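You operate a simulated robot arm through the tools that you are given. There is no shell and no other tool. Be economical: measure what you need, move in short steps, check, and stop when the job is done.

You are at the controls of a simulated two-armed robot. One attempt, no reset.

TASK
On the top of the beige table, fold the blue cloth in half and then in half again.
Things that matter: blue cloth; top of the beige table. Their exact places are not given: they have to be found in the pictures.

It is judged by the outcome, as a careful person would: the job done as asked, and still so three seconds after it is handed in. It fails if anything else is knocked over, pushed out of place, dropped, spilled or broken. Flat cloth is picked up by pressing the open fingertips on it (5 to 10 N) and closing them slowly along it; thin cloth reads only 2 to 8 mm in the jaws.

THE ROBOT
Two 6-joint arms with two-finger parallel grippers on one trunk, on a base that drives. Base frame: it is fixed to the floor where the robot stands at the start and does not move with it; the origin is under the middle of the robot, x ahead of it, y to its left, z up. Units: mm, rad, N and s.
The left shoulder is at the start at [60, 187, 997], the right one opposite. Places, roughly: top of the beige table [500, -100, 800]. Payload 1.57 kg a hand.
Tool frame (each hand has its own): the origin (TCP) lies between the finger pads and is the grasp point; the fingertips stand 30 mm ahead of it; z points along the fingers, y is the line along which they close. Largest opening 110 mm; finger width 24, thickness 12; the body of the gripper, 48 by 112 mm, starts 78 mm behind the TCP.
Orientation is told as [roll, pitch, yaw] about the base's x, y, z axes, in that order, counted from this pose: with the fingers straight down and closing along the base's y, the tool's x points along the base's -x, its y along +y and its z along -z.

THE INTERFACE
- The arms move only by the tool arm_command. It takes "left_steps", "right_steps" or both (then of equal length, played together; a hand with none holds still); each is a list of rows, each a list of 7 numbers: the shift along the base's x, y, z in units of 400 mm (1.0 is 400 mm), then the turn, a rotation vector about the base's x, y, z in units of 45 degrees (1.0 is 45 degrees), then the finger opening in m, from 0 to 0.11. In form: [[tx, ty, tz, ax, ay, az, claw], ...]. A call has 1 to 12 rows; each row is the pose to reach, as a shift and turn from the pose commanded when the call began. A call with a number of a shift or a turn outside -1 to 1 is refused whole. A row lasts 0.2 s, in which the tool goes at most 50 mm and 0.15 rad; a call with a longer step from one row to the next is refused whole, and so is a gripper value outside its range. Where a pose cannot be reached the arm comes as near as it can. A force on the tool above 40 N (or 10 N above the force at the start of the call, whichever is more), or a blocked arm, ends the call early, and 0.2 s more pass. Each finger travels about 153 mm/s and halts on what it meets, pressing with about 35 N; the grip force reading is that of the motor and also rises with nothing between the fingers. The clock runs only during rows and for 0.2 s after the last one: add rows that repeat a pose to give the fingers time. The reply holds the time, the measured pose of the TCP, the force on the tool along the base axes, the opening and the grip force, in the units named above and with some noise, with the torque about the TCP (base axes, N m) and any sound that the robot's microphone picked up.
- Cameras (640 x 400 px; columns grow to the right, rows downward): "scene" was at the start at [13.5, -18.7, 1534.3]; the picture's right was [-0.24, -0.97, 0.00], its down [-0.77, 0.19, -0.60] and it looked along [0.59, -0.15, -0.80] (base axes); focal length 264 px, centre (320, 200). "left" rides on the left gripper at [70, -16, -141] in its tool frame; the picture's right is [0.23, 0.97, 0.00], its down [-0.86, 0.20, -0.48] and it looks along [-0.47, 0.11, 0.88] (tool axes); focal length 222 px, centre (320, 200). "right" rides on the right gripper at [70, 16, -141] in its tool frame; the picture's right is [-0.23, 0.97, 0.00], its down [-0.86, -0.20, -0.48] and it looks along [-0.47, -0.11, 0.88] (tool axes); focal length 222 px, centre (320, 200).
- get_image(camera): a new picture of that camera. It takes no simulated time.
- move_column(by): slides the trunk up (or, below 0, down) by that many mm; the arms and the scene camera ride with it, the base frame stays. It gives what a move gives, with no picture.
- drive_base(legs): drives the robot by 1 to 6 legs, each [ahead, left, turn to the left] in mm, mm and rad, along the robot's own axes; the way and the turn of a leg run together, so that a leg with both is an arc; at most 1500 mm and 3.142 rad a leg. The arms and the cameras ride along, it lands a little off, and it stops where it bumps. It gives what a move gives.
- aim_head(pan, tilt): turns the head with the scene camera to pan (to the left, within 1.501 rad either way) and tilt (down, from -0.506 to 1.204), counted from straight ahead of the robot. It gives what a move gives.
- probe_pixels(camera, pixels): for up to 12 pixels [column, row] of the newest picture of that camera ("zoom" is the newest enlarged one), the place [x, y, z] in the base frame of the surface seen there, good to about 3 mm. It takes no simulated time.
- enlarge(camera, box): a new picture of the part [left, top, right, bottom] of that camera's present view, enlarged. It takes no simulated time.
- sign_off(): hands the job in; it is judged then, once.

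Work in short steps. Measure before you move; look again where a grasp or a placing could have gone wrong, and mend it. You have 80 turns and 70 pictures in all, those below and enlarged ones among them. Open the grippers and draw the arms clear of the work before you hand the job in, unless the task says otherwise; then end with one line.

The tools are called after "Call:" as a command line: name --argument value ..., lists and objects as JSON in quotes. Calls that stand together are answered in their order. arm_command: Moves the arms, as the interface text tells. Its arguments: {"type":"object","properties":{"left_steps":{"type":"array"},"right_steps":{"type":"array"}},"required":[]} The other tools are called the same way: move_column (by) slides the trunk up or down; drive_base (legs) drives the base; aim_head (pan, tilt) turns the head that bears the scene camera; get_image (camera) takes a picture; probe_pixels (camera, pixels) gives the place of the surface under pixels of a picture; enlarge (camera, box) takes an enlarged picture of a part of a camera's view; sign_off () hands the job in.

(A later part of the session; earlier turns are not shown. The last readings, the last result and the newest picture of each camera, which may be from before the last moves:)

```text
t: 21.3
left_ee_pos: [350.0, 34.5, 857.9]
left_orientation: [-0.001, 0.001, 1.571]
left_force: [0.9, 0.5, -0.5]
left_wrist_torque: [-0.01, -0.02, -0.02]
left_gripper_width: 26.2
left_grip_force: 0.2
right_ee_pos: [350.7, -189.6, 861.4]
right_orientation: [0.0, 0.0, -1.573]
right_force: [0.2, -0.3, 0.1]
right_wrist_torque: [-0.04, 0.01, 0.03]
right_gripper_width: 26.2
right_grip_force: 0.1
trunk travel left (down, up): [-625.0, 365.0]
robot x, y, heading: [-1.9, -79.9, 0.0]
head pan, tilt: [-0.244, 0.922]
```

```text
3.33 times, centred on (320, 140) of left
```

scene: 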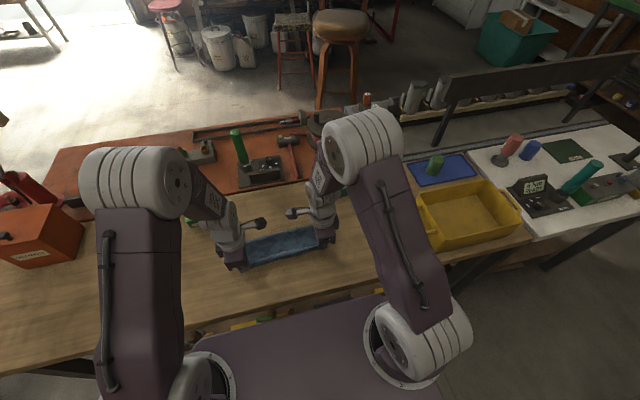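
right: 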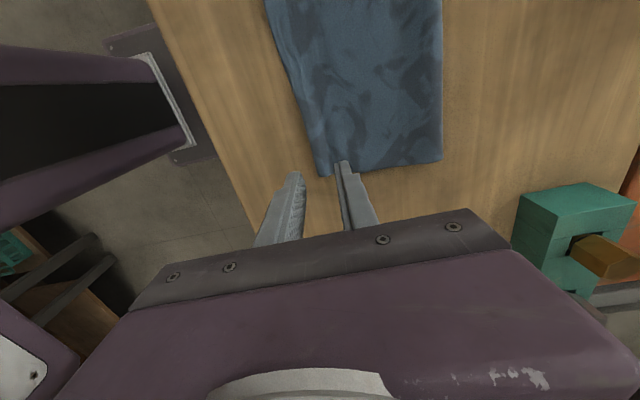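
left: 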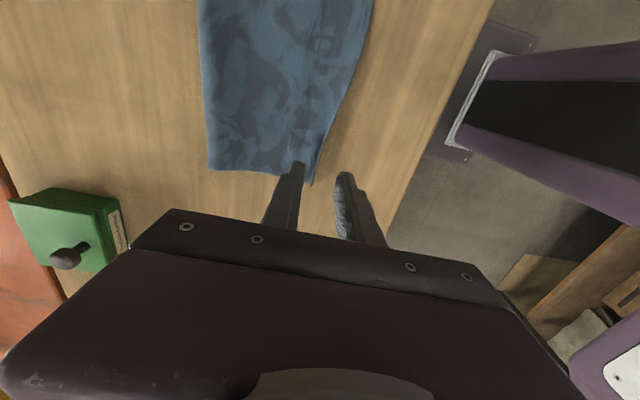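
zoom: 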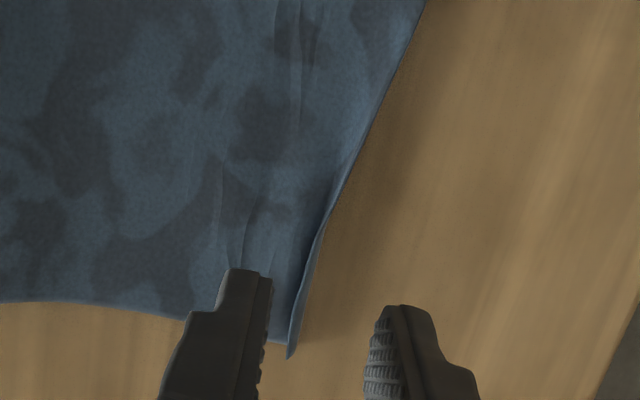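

On the left, the hem nearly matches the lower edge, while the middle and right overhang about 30 mm. I'll grip the hem at y≈4 with the left and y≈-190 with the right, and descend to near contact.

Call:
arm_command --left_steps '[[-0.004, -0.04, 0, 0, 0, 0, 0.026], [-0.008, -0.075, 0, 0, 0, 0, 0.026], [-0.008, -0.075, -0.04, 0, 0, 0, 0.026], [-0.008, -0.075, -0.08, 0, 0, 0, 0.026], [-0.008, -0.075, -0.112, 0, 0, 0, 0.026], [-0.008, -0.075, -0.124, 0, 0, 0, 0.026], [-0.008, -0.075, -0.124, 0, 0, 0, 0.026]]' --right_steps '[[-0.004, 0, 0, 0, 0, 0, 0.026], [-0.008, 0, 0, 0, 0, 0, 0.026], [-0.008, 0, -0.04, 0, 0, 0, 0.026], [-0.008, 0, -0.08, 0, 0, 0, 0.026], [-0.008, 0, -0.115, 0, 0, 0, 0.026], [-0.008, 0, -0.13, 0, 0, 0, 0.026], [-0.008, 0, -0.13, 0, 0, 0, 0.026]]'

Call:
get_image --camera "left"

Call:
get_image --camera "right"

```text
t: 22.9
left_ee_pos: [347.6, 4.2, 811.4]
left_orientation: [-0.011, 0.001, 1.573]
left_force: [-1.3, 5.5, 26.4]
left_wrist_torque: [0.2, -0.48, 0.09]
left_gripper_width: 24.7
left_grip_force: 0.1
right_ee_pos: [345.7, -189.3, 809.4]
right_orientation: [0.005, 0.0, -1.568]
right_force: [-1.7, -2.5, 12.4]
right_wrist_torque: [-0.17, -0.18, -0.06]
right_gripper_width: 24.5
right_grip_force: 0.0
trunk travel left (down, up): [-625.0, 365.0]
robot x, y, heading: [-4.0, -79.1, -0.002]
head pan, tilt: [-0.244, 0.922]
stopped in row 7 (left hand): the force on the tool passed its limit (the readings are from after the stop); the commanded pose is now the measured one
```

```text
36 pictures are left
```

left: 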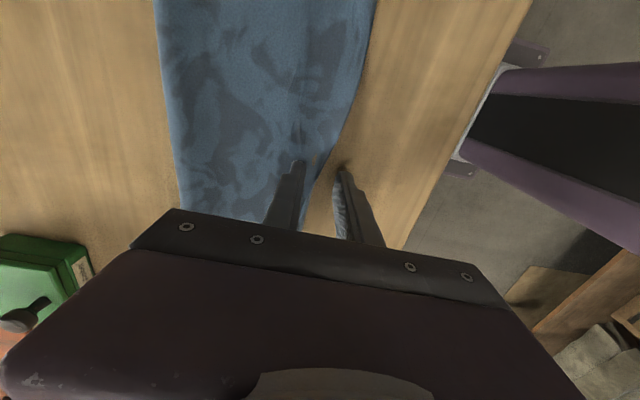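

```text
35 pictures are left
```

right: 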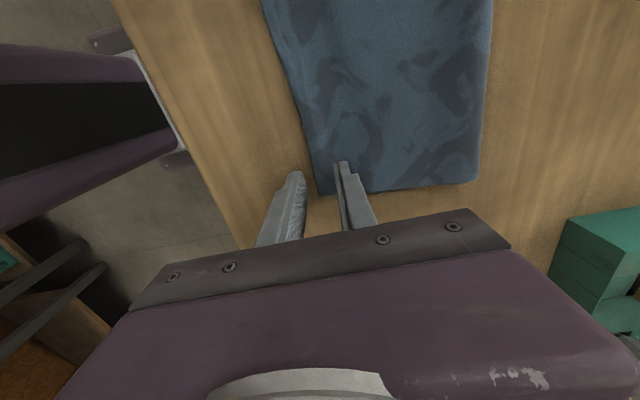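

Both are in contact with the hem between the fingers. I'll ease the left a little and close both slowly.

Call:
arm_command --left_steps '[[0, 0, 0.001, 0, 0, 0, 0.025], [0, 0, 0.001, 0, 0, 0, 0.022], [0, 0, 0.001, 0, 0, 0, 0.019], [0, 0, 0.001, 0, 0, 0, 0.016], [0, 0, 0.001, 0, 0, 0, 0.013], [0, 0, 0.001, 0, 0, 0, 0.01], [0, 0, 0.001, 0, 0, 0, 0.007], [0, 0, 0.001, 0, 0, 0, 0.004], [0, 0, 0.001, 0, 0, 0, 0.001], [0, 0, 0.001, 0, 0, 0, 0], [0, 0, 0.001, 0, 0, 0, 0]]' --right_steps '[[0, 0, 0, 0, 0, 0, 0.025], [0, 0, 0, 0, 0, 0, 0.022], [0, 0, 0, 0, 0, 0, 0.019], [0, 0, 0, 0, 0, 0, 0.016], [0, 0, 0, 0, 0, 0, 0.013], [0, 0, 0, 0, 0, 0, 0.01], [0, 0, 0, 0, 0, 0, 0.007], [0, 0, 0, 0, 0, 0, 0.004], [0, 0, 0, 0, 0, 0, 0.001], [0, 0, 0, 0, 0, 0, 0], [0, 0, 0, 0, 0, 0, 0]]'

Call:
get_image --camera "left"

Call:
get_image --camera "right"

```text
t: 24.5
left_ee_pos: [346.8, 4.2, 810.3]
left_orientation: [-0.015, 0.003, 1.57]
left_force: [2.3, 2.6, 17.9]
left_wrist_torque: [0.08, -0.31, 0.03]
left_gripper_width: 9.9
left_grip_force: 1.6
right_ee_pos: [344.0, -188.4, 811.7]
right_orientation: [0.003, 0.0, -1.569]
right_force: [-3.6, -1.4, 29.9]
right_wrist_torque: [-0.14, -0.05, -0.03]
right_gripper_width: 6.1
right_grip_force: 0.1
trunk travel left (down, up): [-625.0, 365.0]
robot x, y, heading: [0.1, -81.4, -0.001]
head pan, tilt: [-0.244, 0.922]
stopped in row 7 (right hand): the force on the tool passed its limit (the readings are from after the stop); the commanded pose is now the measured one
```

```text
34 pictures are left
```

left: 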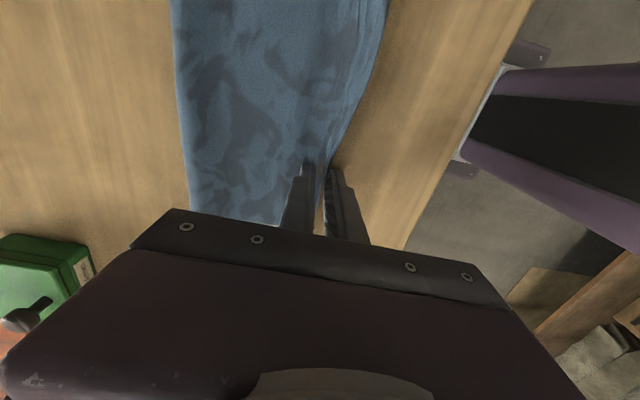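

```text
33 pictures are left
```

right: 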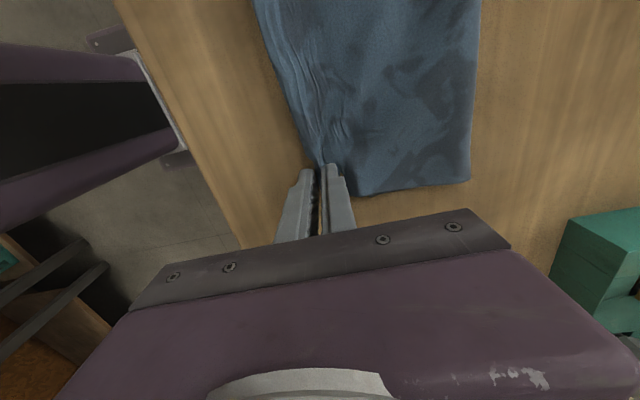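

The force limit stopped the closing partway (openings 10 and 6 mm). I'll finish closing with the pressure eased slightly.

Call:
arm_command --left_steps '[[0, 0, 0.001, 0, 0, 0, 0.008], [0, 0, 0.001, 0, 0, 0, 0.005], [0, 0, 0.001, 0, 0, 0, 0.002], [0, 0, 0.001, 0, 0, 0, 0], [0, 0, 0.001, 0, 0, 0, 0]]' --right_steps '[[0, 0, 0.002, 0, 0, 0, 0.005], [0, 0, 0.002, 0, 0, 0, 0.003], [0, 0, 0.002, 0, 0, 0, 0.001], [0, 0, 0.002, 0, 0, 0, 0], [0, 0, 0.002, 0, 0, 0, 0]]'

Call:
arm_command --left_steps '[[0.01, 0, 0.03, 0, 0, 0, 0], [0.02, 0, 0.06, 0, 0, 0, 0], [0.03, 0, 0.08, 0, 0, 0, 0]]' --right_steps '[[0.01, 0, 0.03, 0, 0, 0, 0], [0.03, 0, 0.06, 0, 0, 0, 0], [0.05, 0, 0.08, 0, 0, 0, 0]]'

Call:
get_image --camera "left"

Call:
get_image --camera "right"

Call:
enlarge --camera "scene" --box '[210, 200, 350, 290]'

```text
t: 25.7
left_ee_pos: [347.8, 4.0, 810.3]
left_orientation: [-0.01, 0.003, 1.57]
left_force: [2.3, -2.8, 33.8]
left_wrist_torque: [0.01, -0.26, -0.02]
left_gripper_width: 1.6
left_grip_force: 23.3
right_ee_pos: [345.9, -188.9, 810.6]
right_orientation: [0.002, 0.0, -1.57]
right_force: [2.1, 2.9, 8.7]
right_wrist_torque: [0.03, -0.06, 0.01]
right_gripper_width: 1.4
right_grip_force: 23.3
trunk travel left (down, up): [-625.0, 365.0]
robot x, y, heading: [-0.6, -80.6, 0.005]
head pan, tilt: [-0.244, 0.922]
```

```text
t: 26.5
left_ee_pos: [361.0, 4.0, 841.9]
left_orientation: [-0.006, 0.001, 1.573]
left_force: [-0.4, -0.6, 0.3]
left_wrist_torque: [0.0, 0.01, -0.02]
left_gripper_width: 1.6
left_grip_force: 23.2
right_ee_pos: [367.0, -189.6, 841.4]
right_orientation: [-0.002, 0.0, -1.57]
right_force: [0.9, 0.4, -0.1]
right_wrist_torque: [0.01, -0.02, 0.01]
right_gripper_width: 1.8
right_grip_force: 24.1
trunk travel left (down, up): [-625.0, 365.0]
robot x, y, heading: [-2.0, -79.2, 0.004]
head pan, tilt: [-0.244, 0.922]
```

```text
32 pictures are left
```

left: 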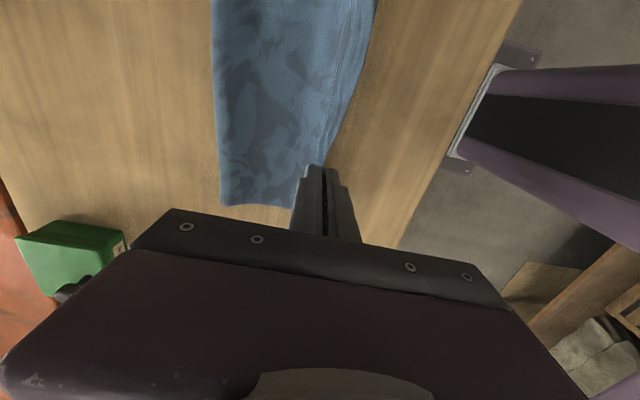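

```text
31 pictures are left
```

right: 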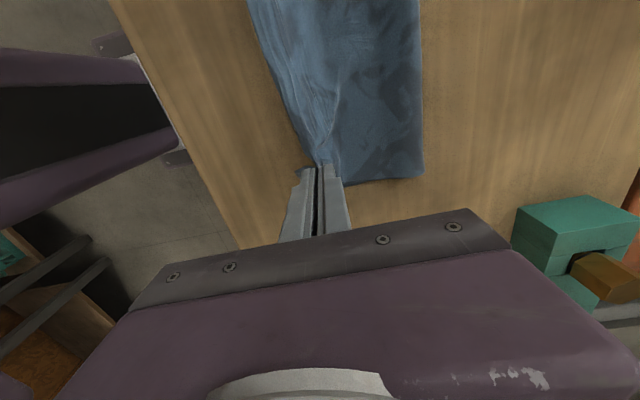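

```text
4.44 times, centred on (280, 245) of scene
```

zoom: 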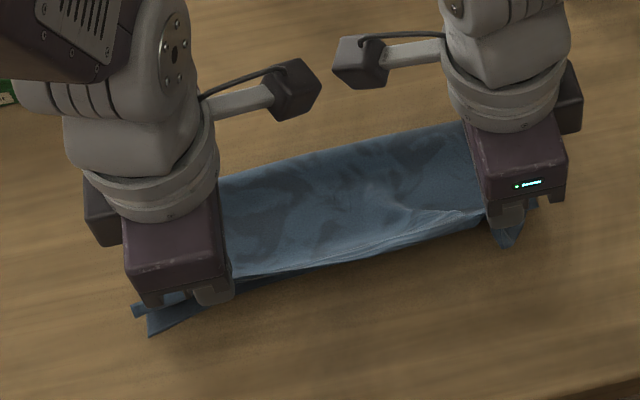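

Both hold the hem. I'll check closely what's hanging below the right fingers at zoom (510,245) and whether the lower layer is still on the table.

Call:
enlarge --camera "scene" --box '[300, 225, 350, 265]'

Call:
probe_pixels --camera "zoom" --pixels '[[320, 200], [250, 200], [200, 210], [280, 120], [330, 140]]'

Call:
enlarge --camera "right" --box '[240, 60, 440, 200]'

```text
10.00 times, centred on (325, 245) of scene
```

zoom: 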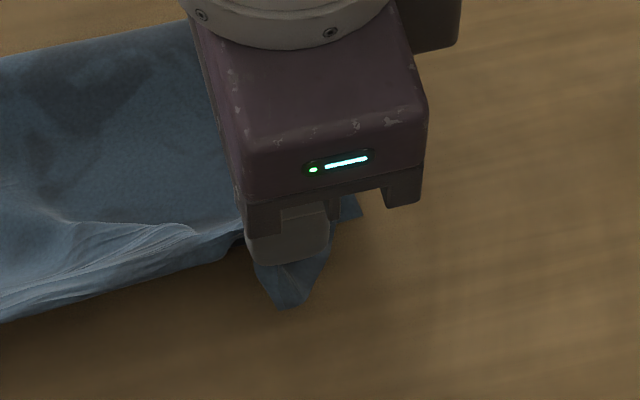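

```text
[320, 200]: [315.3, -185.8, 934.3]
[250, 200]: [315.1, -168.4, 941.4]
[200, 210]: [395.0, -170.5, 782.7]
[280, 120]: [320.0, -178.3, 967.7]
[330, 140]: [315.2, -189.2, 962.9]
```

```text
2.86 times, centred on (340, 130) of right
```

zoom: 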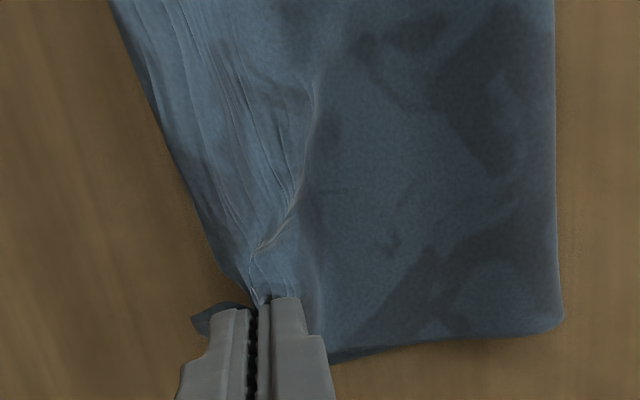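

Not clear yet, so I'll lift another 40 mm and move +x 20 mm to see whether the lower layer stays on the table.

Call:
arm_command --left_steps '[[0.02, 0, 0.03, 0, 0, 0, 0], [0.04, 0, 0.07, 0, 0, 0, 0], [0.06, 0, 0.1, 0, 0, 0, 0]]' --right_steps '[[0.02, 0, 0.03, 0, 0, 0, 0], [0.04, 0, 0.07, 0, 0, 0, 0], [0.06, 0, 0.1, 0, 0, 0, 0]]'

Call:
enlarge --camera "scene" --box '[210, 190, 350, 280]'

Call:
get_image --camera "right"

Call:
get_image --camera "left"

```text
t: 27.3
left_ee_pos: [384.6, 4.1, 881.9]
left_orientation: [-0.006, 0.003, 1.571]
left_force: [0.0, -0.5, -0.2]
left_wrist_torque: [0.0, -0.02, 0.02]
left_gripper_width: 1.5
left_grip_force: 23.4
right_ee_pos: [392.0, -189.7, 882.2]
right_orientation: [0.0, 0.0, -1.571]
right_force: [-0.7, 0.2, -0.3]
right_wrist_torque: [-0.02, -0.01, -0.02]
right_gripper_width: 1.5
right_grip_force: 23.8
trunk travel left (down, up): [-625.0, 365.0]
robot x, y, heading: [-0.2, -80.3, 0.001]
head pan, tilt: [-0.244, 0.922]
```

```text
4.44 times, centred on (280, 235) of scene
```

zoom: 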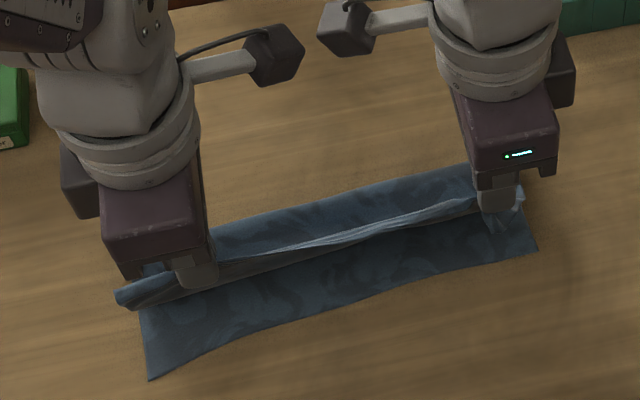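

```text
26 pictures are left
```

right: 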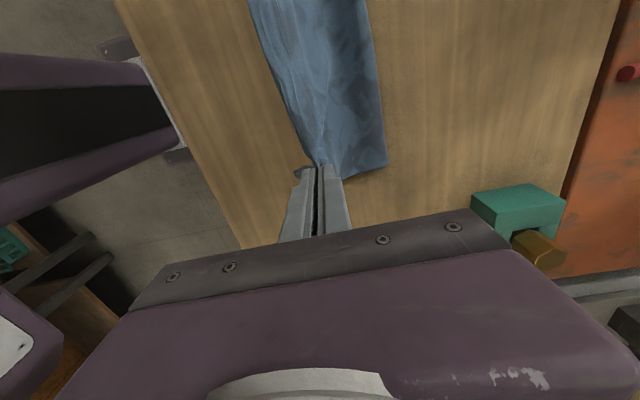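

```text
25 pictures are left
```

left: 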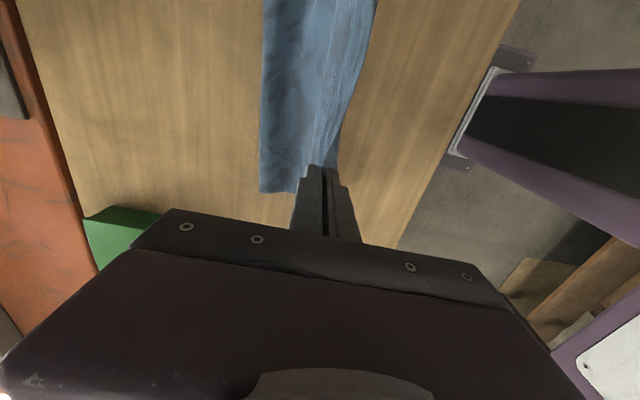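

Only the upper layer is held, and the lower one lies flat. I'll probe the lower layer's near edge, now visible.

Call:
probe_pixels --camera "zoom" --pixels '[[149, 378], [215, 345], [290, 318], [360, 300], [430, 272], [534, 248], [118, 296], [240, 258], [350, 238], [460, 204], [505, 228], [300, 210]]'

```text
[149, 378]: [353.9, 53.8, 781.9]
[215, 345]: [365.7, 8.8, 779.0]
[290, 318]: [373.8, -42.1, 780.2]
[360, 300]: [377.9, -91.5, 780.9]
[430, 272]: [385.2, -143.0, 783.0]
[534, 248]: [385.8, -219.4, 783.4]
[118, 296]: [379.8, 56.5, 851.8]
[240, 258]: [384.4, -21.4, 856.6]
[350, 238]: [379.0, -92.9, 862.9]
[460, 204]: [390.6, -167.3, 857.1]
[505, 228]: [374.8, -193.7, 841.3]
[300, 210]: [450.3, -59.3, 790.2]
```

Lower near edge: x≈366 under the left hand, x≈386 under the right. I'll set the hem down with the grip points about 13 mm inside those, release gently and rise.

Call:
arm_command --left_steps '[[-0.005, 0, -0.04, 0, 0, 0, 0], [-0.01, 0, -0.08, 0, 0, 0, 0], [-0.015, 0, -0.12, 0, 0, 0, 0], [-0.015, 0, -0.15, 0, 0, 0, 0], [-0.015, 0, -0.168, 0, 0, 0, 0], [-0.015, 0, -0.168, 0, 0, 0, 0]]' --right_steps '[[0.005, 0, -0.04, 0, 0, 0, 0], [0.01, 0, -0.08, 0, 0, 0, 0], [0.018, 0, -0.12, 0, 0, 0, 0], [0.02, 0, -0.15, 0, 0, 0, 0], [0.02, 0, -0.168, 0, 0, 0, 0], [0.02, 0, -0.168, 0, 0, 0, 0]]'

Call:
arm_command --left_steps '[[0, 0, 0, 0, 0, 0, 0.004], [0, 0, 0, 0, 0, 0, 0.008], [0, 0, 0.003, 0, 0, 0, 0.012], [0, 0, 0.01, 0, 0, 0, 0.014], [0, 0, 0.03, 0, 0, 0, 0.014], [0, 0, 0.07, 0, 0, 0, 0.014], [0, 0, 0.12, 0, 0, 0, 0.014], [0, 0, 0.22, 0, 0, 0, 0.014]]' --right_steps '[[0, 0, 0, 0, 0, 0, 0.004], [0, 0, 0, 0, 0, 0, 0.008], [0, 0, 0.003, 0, 0, 0, 0.012], [0, 0, 0.01, 0, 0, 0, 0.014], [0, 0, 0.03, 0, 0, 0, 0.014], [0, 0, 0.07, 0, 0, 0, 0.014], [0, 0, 0.12, 0, 0, 0, 0.014], [0, 0, 0.22, 0, 0, 0, 0.014]]'

Call:
enlarge --camera "scene" --box '[210, 190, 350, 280]'

```text
t: 28.7
left_ee_pos: [378.2, 3.8, 814.6]
left_orientation: [-0.007, 0.003, 1.57]
left_force: [0.4, -0.8, 0.7]
left_wrist_torque: [0.01, -0.04, 0.02]
left_gripper_width: 1.6
left_grip_force: 22.9
right_ee_pos: [399.8, -189.1, 814.8]
right_orientation: [-0.003, 0.0, -1.569]
right_force: [0.4, 1.6, 1.5]
right_wrist_torque: [0.06, 0.04, -0.01]
right_gripper_width: 1.5
right_grip_force: 23.5
trunk travel left (down, up): [-625.0, 365.0]
robot x, y, heading: [2.1, -84.7, 0.004]
head pan, tilt: [-0.244, 0.922]
```

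```text
t: 30.5
left_ee_pos: [377.4, 5.0, 902.0]
left_orientation: [-0.008, 0.004, 1.571]
left_force: [0.1, -0.1, -0.9]
left_wrist_torque: [0.01, -0.05, 0.04]
left_gripper_width: 14.3
left_grip_force: 0.1
right_ee_pos: [398.4, -190.6, 903.1]
right_orientation: [0.001, -0.001, -1.569]
right_force: [-0.7, -0.2, 0.1]
right_wrist_torque: [0.02, -0.02, -0.01]
right_gripper_width: 14.0
right_grip_force: 0.2
trunk travel left (down, up): [-625.0, 365.0]
robot x, y, heading: [-0.9, -80.3, 0.001]
head pan, tilt: [-0.244, 0.922]
```

```text
4.44 times, centred on (280, 235) of scene
```

zoom: 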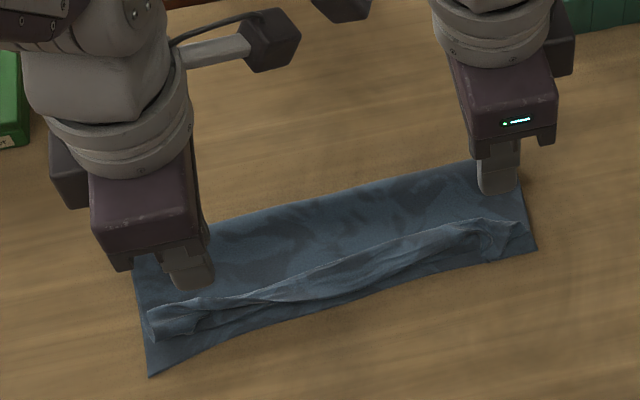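

The hem is down but ridged. I'll probe the ridge and hem to judge its state.

Call:
probe_pixels --camera "zoom" --pixels '[[152, 318], [165, 338], [205, 325], [270, 300], [280, 290], [350, 262], [360, 280], [430, 240], [480, 218], [480, 255], [520, 230], [300, 207]]'

Call:
enlarge --camera "right" --box '[180, 0, 500, 200]'

```text
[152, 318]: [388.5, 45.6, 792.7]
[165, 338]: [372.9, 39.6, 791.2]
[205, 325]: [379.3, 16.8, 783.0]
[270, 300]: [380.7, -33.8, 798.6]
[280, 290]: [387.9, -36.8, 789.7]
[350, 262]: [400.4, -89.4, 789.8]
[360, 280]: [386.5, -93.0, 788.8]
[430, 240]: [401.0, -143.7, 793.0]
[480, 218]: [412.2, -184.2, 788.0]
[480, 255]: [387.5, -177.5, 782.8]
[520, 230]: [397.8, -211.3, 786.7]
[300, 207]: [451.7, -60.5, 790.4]
```

```text
2.00 times, centred on (340, 100) of right
```

zoom: 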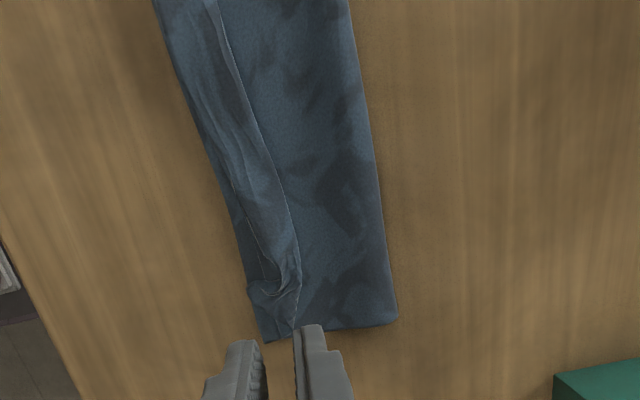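

I'll iron the hem: with closed fingers pressing lightly, slide both ends from just behind the ridge toward the near edge.

Call:
arm_command --left_steps '[[0.03, 0.04, -0.06, 0, 0, 0, 0], [0.05, 0.08, -0.12, 0, 0, 0, 0], [0.05, 0.08, -0.18, 0, 0, 0, 0], [0.05, 0.08, -0.21, 0, 0, 0, 0], [0.05, 0.08, -0.219, 0, 0, 0, 0], [0.03, 0.08, -0.221, 0, 0, 0, 0], [0.01, 0.08, -0.221, 0, 0, 0, 0], [-0.01, 0.08, -0.221, 0, 0, 0, 0], [-0.03, 0.08, -0.221, 0, 0, 0, 0], [-0.03, 0.08, -0.18, 0, 0, 0, 0], [-0.03, 0.08, -0.1, 0, 0, 0, 0], [-0.03, 0.08, 0, 0, 0, 0, 0]]' --right_steps '[[0.03, 0, -0.06, 0, 0, 0, 0], [0.05, 0, -0.12, 0, 0, 0, 0], [0.05, 0, -0.18, 0, 0, 0, 0], [0.05, 0, -0.21, 0, 0, 0, 0], [0.05, 0, -0.22, 0, 0, 0, 0], [0.03, 0, -0.222, 0, 0, 0, 0], [0.01, 0, -0.222, 0, 0, 0, 0], [-0.01, 0, -0.222, 0, 0, 0, 0], [-0.03, 0, -0.222, 0, 0, 0, 0], [-0.03, 0, -0.18, 0, 0, 0, 0], [-0.03, 0, -0.1, 0, 0, 0, 0], [-0.03, 0, 0, 0, 0, 0, 0]]'

Call:
enlarge --camera "scene" --box '[210, 190, 350, 280]'

```text
t: 33.1
left_ee_pos: [365.4, 36.1, 903.6]
left_orientation: [-0.007, 0.0, 1.571]
left_force: [-0.1, -0.2, -1.2]
left_wrist_torque: [-0.03, -0.01, -0.01]
left_gripper_width: 0.3
left_grip_force: 21.0
right_ee_pos: [386.5, -190.1, 903.9]
right_orientation: [0.001, -0.001, -1.569]
right_force: [-0.3, -0.1, 0.1]
right_wrist_torque: [0.01, -0.01, 0.01]
right_gripper_width: 0.0
right_grip_force: 21.4
trunk travel left (down, up): [-625.0, 365.0]
robot x, y, heading: [-0.4, -81.0, -0.0]
head pan, tilt: [-0.244, 0.922]
```

```text
4.44 times, centred on (280, 235) of scene
```

zoom: 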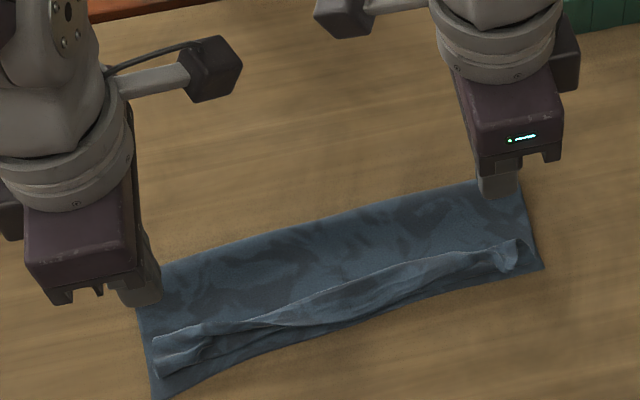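

The press slid the cloth a few mm and the pleat remains. Its slack belongs in the fold line, which is too near. The ridge stands up and is easy to pinch, so I'll re-grip it, partly reopen the fold and re-lay it. I'll probe the ridge and edges first.

Call:
probe_pixels --camera "zoom" --pixels '[[158, 395], [240, 357], [155, 340], [165, 372], [190, 335], [205, 345], [455, 255], [470, 265], [505, 245], [515, 265], [542, 266], [460, 285]]'

Call:
probe_pixels --camera "zoom" --pixels '[[170, 268], [300, 228], [420, 195], [470, 187], [180, 355], [490, 255], [280, 310], [300, 325], [370, 282]]'

```text
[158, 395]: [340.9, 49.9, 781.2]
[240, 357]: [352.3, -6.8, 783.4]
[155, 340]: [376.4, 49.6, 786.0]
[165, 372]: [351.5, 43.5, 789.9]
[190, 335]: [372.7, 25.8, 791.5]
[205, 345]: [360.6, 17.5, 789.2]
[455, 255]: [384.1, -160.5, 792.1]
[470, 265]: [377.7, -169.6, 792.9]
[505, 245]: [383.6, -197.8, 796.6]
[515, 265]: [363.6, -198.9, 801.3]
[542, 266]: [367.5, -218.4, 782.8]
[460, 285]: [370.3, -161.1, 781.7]
```

```text
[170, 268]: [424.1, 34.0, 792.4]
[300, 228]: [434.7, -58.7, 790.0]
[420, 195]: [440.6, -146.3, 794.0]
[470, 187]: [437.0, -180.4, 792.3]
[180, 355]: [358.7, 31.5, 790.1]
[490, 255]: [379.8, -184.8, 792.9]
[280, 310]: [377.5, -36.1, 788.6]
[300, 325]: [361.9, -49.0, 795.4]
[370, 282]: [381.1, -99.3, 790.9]
```

The lower near edge is at x≈341–367 and the fold line at only 424–440, so it should shift about 25 mm farther. I'll pinch the standing band at both ends (left x≈363, right x≈374), keeping the tips just above the lower layer.

Call:
arm_command --left_steps '[[-0.005, -0.015, -0.05, 0, 0, 0, 0.04], [-0.005, -0.015, -0.12, 0, 0, 0, 0.04], [-0.005, -0.015, -0.18, 0, 0, 0, 0.04], [-0.005, -0.015, -0.21, 0, 0, 0, 0.04], [-0.005, -0.015, -0.225, 0, 0, 0, 0.04], [-0.005, -0.015, -0.225, 0, 0, 0, 0.033], [-0.005, -0.015, -0.225, 0, 0, 0, 0.027], [-0.005, -0.015, -0.225, 0, 0, 0, 0.021], [-0.005, -0.015, -0.225, 0, 0, 0, 0.015], [-0.005, -0.015, -0.225, 0, 0, 0, 0.009], [-0.005, -0.015, -0.225, 0, 0, 0, 0.003], [-0.005, -0.015, -0.225, 0, 0, 0, 0.0]]' --right_steps '[[-0.03, 0, -0.05, 0, 0, 0, 0.04], [-0.03, 0, -0.12, 0, 0, 0, 0.04], [-0.03, 0, -0.18, 0, 0, 0, 0.04], [-0.03, 0, -0.21, 0, 0, 0, 0.04], [-0.03, 0, -0.226, 0, 0, 0, 0.04], [-0.03, 0, -0.226, 0, 0, 0, 0.033], [-0.03, 0, -0.226, 0, 0, 0, 0.027], [-0.03, 0, -0.226, 0, 0, 0, 0.021], [-0.03, 0, -0.226, 0, 0, 0, 0.015], [-0.03, 0, -0.226, 0, 0, 0, 0.009], [-0.03, 0, -0.226, 0, 0, 0, 0.003], [-0.03, 0, -0.226, 0, 0, 0, 0.0]]'

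Call:
arm_command --left_steps '[[0, 0, 0, 0, 0, 0, 0], [0.02, 0, 0.04, 0, 0, 0, 0], [0.05, 0, 0.09, 0, 0, 0, 0], [0.1, 0, 0.12, 0, 0, 0, 0]]' --right_steps '[[0, 0, 0, 0, 0, 0, 0], [0.02, 0, 0.04, 0, 0, 0, 0], [0.05, 0, 0.09, 0, 0, 0, 0], [0.1, 0, 0.12, 0, 0, 0, 0]]'

Call:
enlarge --camera "scene" --box '[210, 190, 350, 280]'

```text
t: 35.7
left_ee_pos: [365.2, 30.5, 811.8]
left_orientation: [-0.007, 0.003, 1.571]
left_force: [1.1, 0.9, -0.1]
left_wrist_torque: [0.02, -0.01, 0.01]
left_gripper_width: 2.3
left_grip_force: 23.6
right_ee_pos: [374.7, -189.3, 812.2]
right_orientation: [-0.003, 0.001, -1.569]
right_force: [-0.4, 0.4, 1.2]
right_wrist_torque: [-0.01, 0.0, 0.02]
right_gripper_width: 7.4
right_grip_force: 26.9
trunk travel left (down, up): [-625.0, 365.0]
robot x, y, heading: [0.3, -79.6, -0.001]
head pan, tilt: [-0.244, 0.922]
```

```text
t: 36.7
left_ee_pos: [405.3, 31.9, 859.4]
left_orientation: [-0.008, 0.002, 1.57]
left_force: [-0.4, 0.1, -0.8]
left_wrist_torque: [-0.05, 0.01, 0.02]
left_gripper_width: 2.4
left_grip_force: 23.7
right_ee_pos: [415.9, -190.7, 860.5]
right_orientation: [-0.004, -0.001, -1.57]
right_force: [-0.5, 0.0, 0.6]
right_wrist_torque: [0.03, -0.02, -0.01]
right_gripper_width: 6.9
right_grip_force: 26.8
trunk travel left (down, up): [-625.0, 365.0]
robot x, y, heading: [-2.1, -80.8, -0.0]
head pan, tilt: [-0.244, 0.922]
```

```text
4.44 times, centred on (280, 235) of scene
```

zoom: 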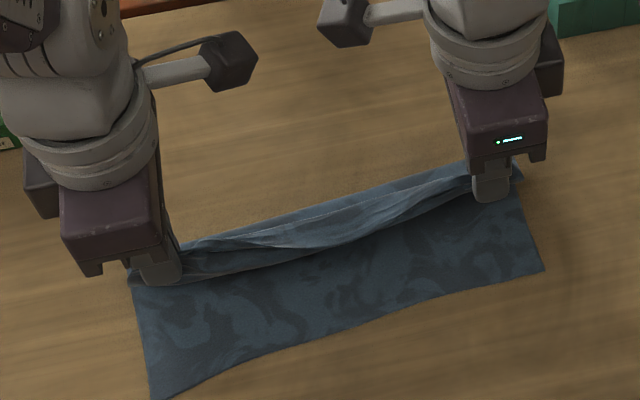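

Both ends hold only the upper layer. The near edge of the cloth is still clean, so I'll open the cloth fully again by pulling the messy hem back to the far side. Then I'll redo the fold from the clean near edge with a shallower bite.

Call:
arm_command --left_steps '[[0.04, 0, 0.03, 0, 0, 0, 0], [0.08, 0, 0.05, 0, 0, 0, 0], [0.12, 0, 0.05, 0, 0, 0, 0], [0.16, 0, 0.04, 0, 0, 0, 0], [0.2, 0, 0.02, 0, 0, 0, 0], [0.24, 0, -0.01, 0, 0, 0, 0], [0.28, 0, -0.05, 0, 0, 0, 0], [0.31, 0, -0.08, 0, 0, 0, 0], [0.335, 0, -0.1, 0, 0, 0, 0], [0.35, 0, -0.11, 0, 0, 0, 0], [0.363, 0, -0.113, 0, 0, 0, 0], [0.363, 0, -0.113, 0, 0, 0, 0]]' --right_steps '[[0.04, 0, 0.03, 0, 0, 0, 0], [0.08, 0, 0.05, 0, 0, 0, 0], [0.12, 0, 0.05, 0, 0, 0, 0], [0.16, 0, 0.04, 0, 0, 0, 0], [0.2, 0, 0.02, 0, 0, 0, 0], [0.24, 0, -0.01, 0, 0, 0, 0], [0.28, 0, -0.05, 0, 0, 0, 0], [0.31, 0, -0.08, 0, 0, 0, 0], [0.33, 0, -0.1, 0, 0, 0, 0], [0.345, 0, -0.112, 0, 0, 0, 0], [0.355, 0, -0.114, 0, 0, 0, 0], [0.355, 0, -0.114, 0, 0, 0, 0]]'

Call:
enlarge --camera "scene" --box '[200, 170, 360, 280]'

```text
t: 39.3
left_ee_pos: [551.0, 30.0, 814.6]
left_orientation: [-0.006, 0.002, 1.571]
left_force: [0.8, -0.3, 0.1]
left_wrist_torque: [0.01, 0.04, 0.01]
left_gripper_width: 2.5
left_grip_force: 23.9
right_ee_pos: [556.4, -189.1, 814.1]
right_orientation: [-0.001, 0.001, -1.57]
right_force: [0.4, 0.6, 0.1]
right_wrist_torque: [0.01, 0.01, -0.01]
right_gripper_width: 6.8
right_grip_force: 26.0
trunk travel left (down, up): [-625.0, 365.0]
robot x, y, heading: [2.6, -77.5, -0.001]
head pan, tilt: [-0.244, 0.922]
```

```text
3.64 times, centred on (280, 225) of scene
```

zoom: 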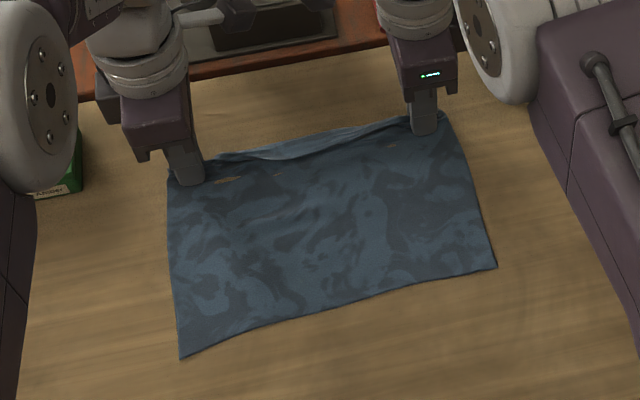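

The cloth is open again. I'll release the far hem and rise.

Call:
arm_command --left_steps '[[0, 0, 0, 0, 0, 0, 0.008], [0, 0, 0, 0, 0, 0, 0.016], [0, 0, 0.005, 0, 0, 0, 0.02], [0, 0, 0.03, 0, 0, 0, 0.02], [0, 0, 0.08, 0, 0, 0, 0.02], [0, 0, 0.15, 0, 0, 0, 0.02], [0, 0, 0.22, 0, 0, 0, 0.02]]' --right_steps '[[0, 0, 0, 0, 0, 0, 0.01], [0, 0, 0, 0, 0, 0, 0.02], [0, 0, 0.005, 0, 0, 0, 0.026], [0, 0, 0.03, 0, 0, 0, 0.026], [0, 0, 0.08, 0, 0, 0, 0.026], [0, 0, 0.15, 0, 0, 0, 0.026], [0, 0, 0.22, 0, 0, 0, 0.026]]'

Call:
enlarge --camera "scene" --box '[200, 170, 360, 280]'

```text
t: 40.9
left_ee_pos: [548.8, 30.1, 904.1]
left_orientation: [-0.007, 0.002, 1.57]
left_force: [0.4, -0.9, 1.4]
left_wrist_torque: [0.01, -0.04, -0.01]
left_gripper_width: 19.9
left_grip_force: 0.0
right_ee_pos: [557.9, -187.6, 904.1]
right_orientation: [0.0, 0.0, -1.57]
right_force: [-0.8, -0.6, 0.8]
right_wrist_torque: [0.02, -0.02, -0.02]
right_gripper_width: 25.7
right_grip_force: 0.2
trunk travel left (down, up): [-625.0, 365.0]
robot x, y, heading: [-0.7, -79.5, 0.001]
head pan, tilt: [-0.244, 0.922]
```

```text
3.64 times, centred on (280, 225) of scene
```

zoom: 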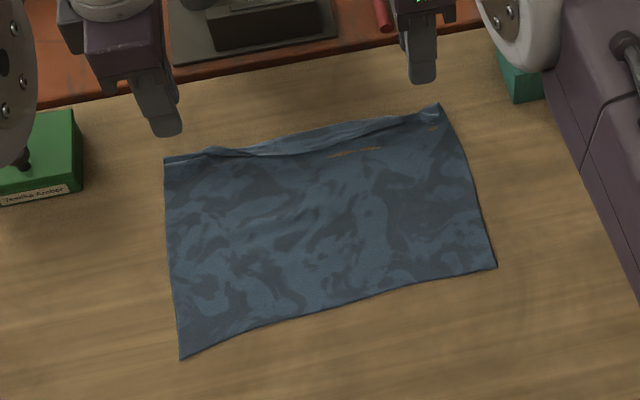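

Nearly flat, with a narrow crease at the far hem. I'll probe corners and edges.

Call:
probe_pixels --camera "zoom" --pixels '[[166, 160], [220, 150], [300, 136], [380, 120], [438, 106], [182, 355], [260, 322], [340, 302], [420, 284], [494, 266], [480, 200], [168, 250]]'

Call:
probe_pixels --camera "zoom" --pixels '[[200, 345], [225, 335], [450, 275], [475, 269], [225, 153], [300, 150], [300, 144], [400, 120], [430, 117]]'

```text
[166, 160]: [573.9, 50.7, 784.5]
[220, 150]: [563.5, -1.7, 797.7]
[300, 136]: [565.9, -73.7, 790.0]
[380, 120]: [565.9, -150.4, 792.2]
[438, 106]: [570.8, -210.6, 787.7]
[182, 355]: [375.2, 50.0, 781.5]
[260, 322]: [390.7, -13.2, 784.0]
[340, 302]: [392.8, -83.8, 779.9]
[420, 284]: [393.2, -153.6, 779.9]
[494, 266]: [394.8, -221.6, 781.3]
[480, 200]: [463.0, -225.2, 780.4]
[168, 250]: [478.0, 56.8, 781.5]
```

```text
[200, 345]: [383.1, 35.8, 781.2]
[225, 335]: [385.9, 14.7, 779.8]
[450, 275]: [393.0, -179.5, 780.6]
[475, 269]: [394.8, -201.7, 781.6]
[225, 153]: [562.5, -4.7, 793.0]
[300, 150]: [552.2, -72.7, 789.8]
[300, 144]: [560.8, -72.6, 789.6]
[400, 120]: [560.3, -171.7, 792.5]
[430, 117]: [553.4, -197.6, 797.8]
```

Far edge ≈570, near edge 384 (left) to 395 (right). I'll bring both hands to the near edge (left TCP x≈390, right x≈401), opening 24 mm, just above the table.

Call:
arm_command --left_steps '[[-0.1, 0, 0, 0, 0, 0, 0.024], [-0.2, 0, 0, 0, 0, 0, 0.024], [-0.3, 0.005, 0, 0, 0, 0, 0.024], [-0.37, 0.005, -0.03, 0, 0, 0, 0.024], [-0.397, 0.005, -0.1, 0, 0, 0, 0.024], [-0.397, 0.005, -0.17, 0, 0, 0, 0.024], [-0.397, 0.005, -0.21, 0, 0, 0, 0.024], [-0.397, 0.005, -0.228, 0, 0, 0, 0.024], [-0.397, 0.005, -0.228, 0, 0, 0, 0.024]]' --right_steps '[[-0.1, 0, 0, 0, 0, 0, 0.024], [-0.2, -0.01, 0, 0, 0, 0, 0.024], [-0.3, -0.02, 0, 0, 0, 0, 0.024], [-0.37, -0.02, -0.03, 0, 0, 0, 0.024], [-0.392, -0.02, -0.1, 0, 0, 0, 0.024], [-0.392, -0.02, -0.17, 0, 0, 0, 0.024], [-0.392, -0.02, -0.21, 0, 0, 0, 0.024], [-0.392, -0.02, -0.228, 0, 0, 0, 0.024], [-0.392, -0.02, -0.228, 0, 0, 0, 0.024]]'

Call:
get_image --camera "left"

Call:
get_image --camera "right"

```text
t: 42.9
left_ee_pos: [391.4, 31.5, 812.2]
left_orientation: [-0.008, 0.002, 1.57]
left_force: [-0.3, 0.1, 0.2]
left_wrist_torque: [0.02, 0.03, 0.0]
left_gripper_width: 24.1
left_grip_force: 0.0
right_ee_pos: [400.6, -198.0, 811.6]
right_orientation: [-0.001, 0.001, -1.569]
right_force: [0.2, 0.7, 0.3]
right_wrist_torque: [0.0, 0.02, 0.0]
right_gripper_width: 24.1
right_grip_force: 0.1
trunk travel left (down, up): [-625.0, 365.0]
robot x, y, heading: [0.9, -81.0, -0.001]
head pan, tilt: [-0.244, 0.922]
```

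```text
18 pictures are left
```

left: 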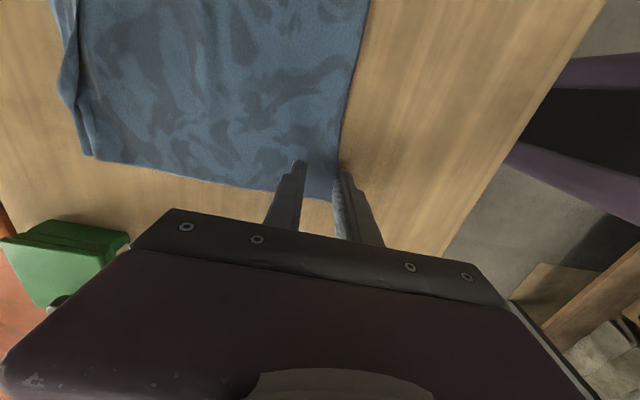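

```text
17 pictures are left
```

right: 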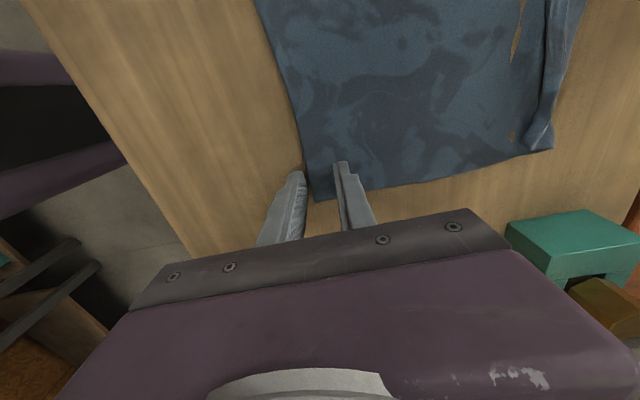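

The near hem lies between the fingers on both sides. I'll press lightly and close slowly.

Call:
arm_command --left_steps '[[-0.006, 0, -0.003, 0, 0, 0, 0.024], [-0.006, 0, -0.005, 0, 0, 0, 0.024], [-0.006, 0, -0.005, 0, 0, 0, 0.021], [-0.006, 0, -0.005, 0, 0, 0, 0.018], [-0.006, 0, -0.005, 0, 0, 0, 0.015], [-0.006, 0, -0.005, 0, 0, 0, 0.012], [-0.006, 0, -0.004, 0, 0, 0, 0.009], [-0.006, 0, -0.004, 0, 0, 0, 0.006], [-0.006, 0, -0.004, 0, 0, 0, 0.003], [-0.006, 0, -0.004, 0, 0, 0, 0], [-0.006, 0, -0.004, 0, 0, 0, 0]]' --right_steps '[[0, 0, -0.003, 0, 0, 0, 0.024], [0, 0, -0.005, 0, 0, 0, 0.024], [0, 0, -0.005, 0, 0, 0, 0.021], [0, 0, -0.005, 0, 0, 0, 0.018], [0, 0, -0.005, 0, 0, 0, 0.015], [0, 0, -0.005, 0, 0, 0, 0.012], [0, 0, -0.004, 0, 0, 0, 0.009], [0, 0, -0.004, 0, 0, 0, 0.006], [0, 0, -0.004, 0, 0, 0, 0.003], [0, 0, -0.004, 0, 0, 0, 0], [0, 0, -0.004, 0, 0, 0, 0]]'

Call:
arm_command --left_steps '[[0, 0, 0, 0, 0, 0, 0], [0.02, 0, 0.04, 0, 0, 0, 0], [0.05, 0, 0.08, 0, 0, 0, 0]]' --right_steps '[[0, 0, 0, 0, 0, 0, 0], [0.02, 0, 0.04, 0, 0, 0, 0], [0.05, 0, 0.08, 0, 0, 0, 0]]'

Call:
enlarge --camera "scene" --box '[200, 170, 360, 280]'

```text
t: 45.3
left_ee_pos: [386.6, 32.8, 811.6]
left_orientation: [-0.008, 0.004, 1.57]
left_force: [-1.3, 0.7, 5.7]
left_wrist_torque: [-0.01, 0.04, -0.01]
left_gripper_width: 0.1
left_grip_force: 21.8
right_ee_pos: [398.8, -196.0, 810.0]
right_orientation: [0.0, -0.001, -1.568]
right_force: [0.4, 0.8, 18.8]
right_wrist_torque: [-0.07, -0.16, 0.01]
right_gripper_width: 2.1
right_grip_force: 23.6
trunk travel left (down, up): [-625.0, 365.0]
robot x, y, heading: [-0.8, -77.7, 0.0]
head pan, tilt: [-0.244, 0.922]
```

```text
t: 46.1
left_ee_pos: [409.0, 32.2, 842.1]
left_orientation: [-0.008, 0.003, 1.572]
left_force: [0.5, 0.7, -0.1]
left_wrist_torque: [0.02, 0.02, 0.0]
left_gripper_width: 0.2
left_grip_force: 21.3
right_ee_pos: [419.7, -198.1, 841.1]
right_orientation: [-0.003, 0.002, -1.572]
right_force: [-0.7, 0.8, 0.9]
right_wrist_torque: [0.0, 0.02, 0.01]
right_gripper_width: 1.9
right_grip_force: 23.5
trunk travel left (down, up): [-625.0, 365.0]
robot x, y, heading: [0.1, -83.9, -0.005]
head pan, tilt: [-0.244, 0.922]
```

```text
3.64 times, centred on (280, 225) of scene
```

zoom: 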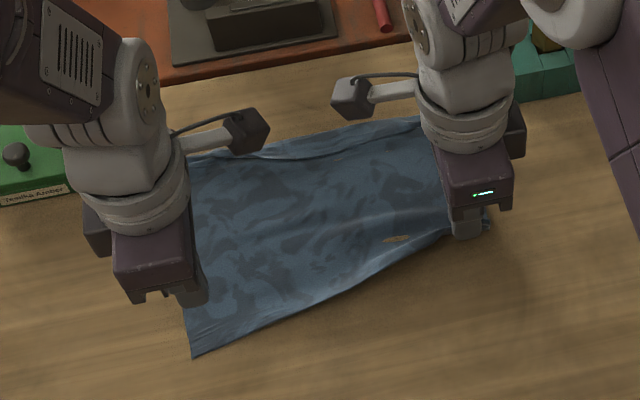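

The left missed (0.1 mm) while the right holds. I'll probe the left hem and retry with the right holding still.

Call:
probe_pixels --camera "zoom" --pixels '[[194, 354], [212, 346], [235, 337], [260, 328], [300, 312], [193, 330]]'

```text
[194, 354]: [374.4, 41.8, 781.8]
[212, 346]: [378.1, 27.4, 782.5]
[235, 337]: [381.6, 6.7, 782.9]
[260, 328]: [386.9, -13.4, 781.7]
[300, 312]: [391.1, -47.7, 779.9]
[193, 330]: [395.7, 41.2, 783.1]
```

The hem is at x≈378 near y=26. I'll retry the left there with firmer pressing and a wider opening.

Call:
arm_command --left_steps '[[-0.03, -0.015, 0, 0, 0, 0, 0.03], [-0.0625, -0.015, -0.01, 0, 0, 0, 0.03], [-0.0625, -0.015, -0.05, 0, 0, 0, 0.03], [-0.0625, -0.015, -0.075, 0, 0, 0, 0.03], [-0.0625, -0.015, -0.082, 0, 0, 0, 0.03]]'

Call:
arm_command --left_steps '[[0, 0, -0.003, 0, 0, 0, 0.027], [0, 0, -0.003, 0, 0, 0, 0.024], [0, 0, -0.003, 0, 0, 0, 0.021], [0, 0, -0.003, 0, 0, 0, 0.018], [0, 0, -0.003, 0, 0, 0, 0.015], [0, 0, -0.003, 0, 0, 0, 0.012], [0, 0, -0.003, 0, 0, 0, 0.009], [0, 0, -0.003, 0, 0, 0, 0.006], [0, 0, -0.003, 0, 0, 0, 0.003], [0, 0, -0.003, 0, 0, 0, 0], [0, 0, -0.003, 0, 0, 0, 0]]'

```text
t: 47.3
left_ee_pos: [383.0, 26.0, 811.2]
left_orientation: [-0.012, 0.004, 1.573]
left_force: [-0.9, 2.2, 16.7]
left_wrist_torque: [0.19, -0.31, 0.04]
left_gripper_width: 30.3
left_grip_force: 0.0
right_ee_pos: [419.4, -196.6, 843.9]
right_orientation: [0.001, 0.0, -1.569]
right_force: [0.3, 0.0, -0.7]
right_wrist_torque: [-0.02, -0.03, -0.01]
right_gripper_width: 1.9
right_grip_force: 23.6
trunk travel left (down, up): [-625.0, 365.0]
robot x, y, heading: [-3.4, -82.0, 0.0]
head pan, tilt: [-0.244, 0.922]
```

```text
t: 47.9
left_ee_pos: [388.1, 24.8, 810.8]
left_orientation: [-0.021, 0.006, 1.571]
left_force: [3.8, -0.5, 26.8]
left_wrist_torque: [0.1, -0.17, -0.03]
left_gripper_width: 1.8
left_grip_force: 23.3
right_ee_pos: [419.3, -198.1, 842.5]
right_orientation: [-0.002, 0.0, -1.571]
right_force: [0.7, 0.6, -0.1]
right_wrist_torque: [-0.03, 0.01, 0.0]
right_gripper_width: 1.6
right_grip_force: 23.7
trunk travel left (down, up): [-625.0, 365.0]
robot x, y, heading: [3.1, -81.6, 0.004]
head pan, tilt: [-0.244, 0.922]
stopped in row 3 (left hand): the force on the tool passed its limit (the readings are from after the stop); the commanded pose is now the measured one
```

The left reads 1.8 mm with grip force, so cloth is probably in it. I'll lift to match the right and check.

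Call:
arm_command --left_steps '[[0, 0, 0, 0, 0, 0, 0], [0.02, 0, 0.04, 0, 0, 0, 0], [0.05, 0, 0.08, 0, 0, 0, 0]]'

Call:
enlarge --camera "scene" --box '[200, 170, 360, 280]'

```text
t: 48.7
left_ee_pos: [405.3, 25.6, 839.6]
left_orientation: [-0.008, 0.003, 1.57]
left_force: [-0.5, 0.6, -0.4]
left_wrist_torque: [0.02, -0.02, 0.01]
left_gripper_width: 1.9
left_grip_force: 23.6
right_ee_pos: [419.9, -198.2, 840.5]
right_orientation: [-0.002, 0.001, -1.569]
right_force: [0.1, -0.4, 0.1]
right_wrist_torque: [-0.01, -0.01, 0.02]
right_gripper_width: 1.8
right_grip_force: 23.9
trunk travel left (down, up): [-625.0, 365.0]
robot x, y, heading: [3.4, -80.8, -0.001]
head pan, tilt: [-0.244, 0.922]
```

```text
3.64 times, centred on (280, 225) of scene
```

zoom: 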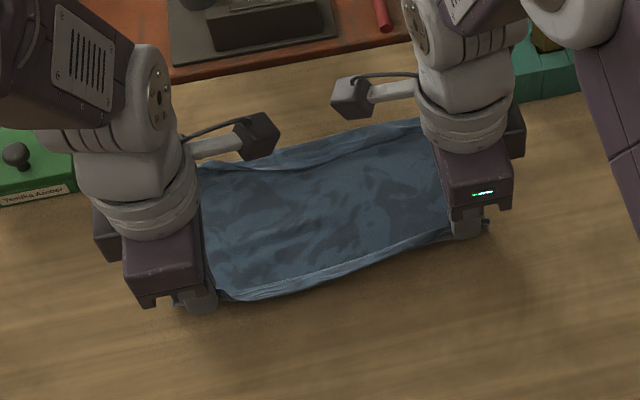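

Both corners of the near hem are held. I'll carry them in a low arc to the far edge (TCP x≈553), without pulling the fold line.

Call:
arm_command --left_steps '[[0.03, 0, 0.025, 0, 0, 0, 0], [0.065, 0, 0.05, 0, 0, 0, 0], [0.1, 0, 0.065, 0, 0, 0, 0], [0.135, 0, 0.072, 0, 0, 0, 0], [0.17, 0, 0.075, 0, 0, 0, 0], [0.205, 0, 0.07, 0, 0, 0, 0], [0.24, 0, 0.06, 0, 0, 0, 0], [0.275, 0, 0.042, 0, 0, 0, 0], [0.31, 0, 0.015, 0, 0, 0, 0], [0.34, 0, -0.015, 0, 0, 0, 0], [0.36, 0, -0.04, 0, 0, 0, 0], [0.37, 0, -0.058, 0, 0, 0, 0]]' --right_steps '[[0.025, 0, 0.025, 0, 0, 0, 0], [0.055, 0, 0.05, 0, 0, 0, 0], [0.085, 0, 0.065, 0, 0, 0, 0], [0.115, 0, 0.072, 0, 0, 0, 0], [0.145, 0, 0.075, 0, 0, 0, 0], [0.175, 0, 0.07, 0, 0, 0, 0], [0.21, 0, 0.06, 0, 0, 0, 0], [0.245, 0, 0.042, 0, 0, 0, 0], [0.275, 0, 0.015, 0, 0, 0, 0], [0.3, 0, -0.015, 0, 0, 0, 0], [0.32, 0, -0.04, 0, 0, 0, 0], [0.33, 0, -0.058, 0, 0, 0, 0]]'

Call:
enlarge --camera "scene" --box '[200, 170, 360, 280]'

```text
t: 51.3
left_ee_pos: [553.9, 27.4, 816.5]
left_orientation: [-0.01, 0.002, 1.571]
left_force: [0.3, -0.6, -0.3]
left_wrist_torque: [0.04, -0.01, 0.01]
left_gripper_width: 2.0
left_grip_force: 23.5
right_ee_pos: [552.2, -197.9, 818.0]
right_orientation: [-0.003, -0.001, -1.57]
right_force: [-0.2, 0.3, 0.6]
right_wrist_torque: [-0.02, -0.01, 0.0]
right_gripper_width: 2.0
right_grip_force: 23.2
trunk travel left (down, up): [-625.0, 365.0]
robot x, y, heading: [4.3, -79.8, 0.002]
head pan, tilt: [-0.244, 0.922]
```

```text
3.64 times, centred on (280, 225) of scene
```

zoom: 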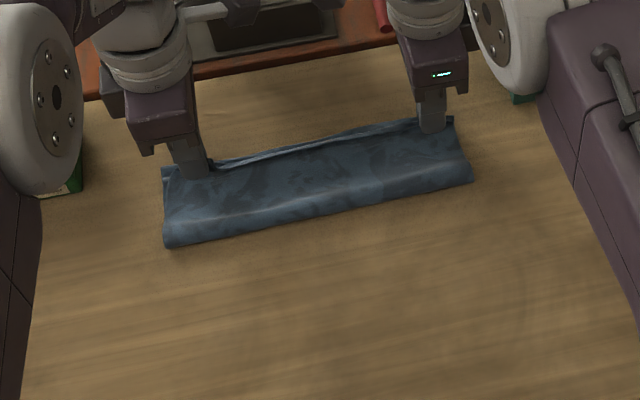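

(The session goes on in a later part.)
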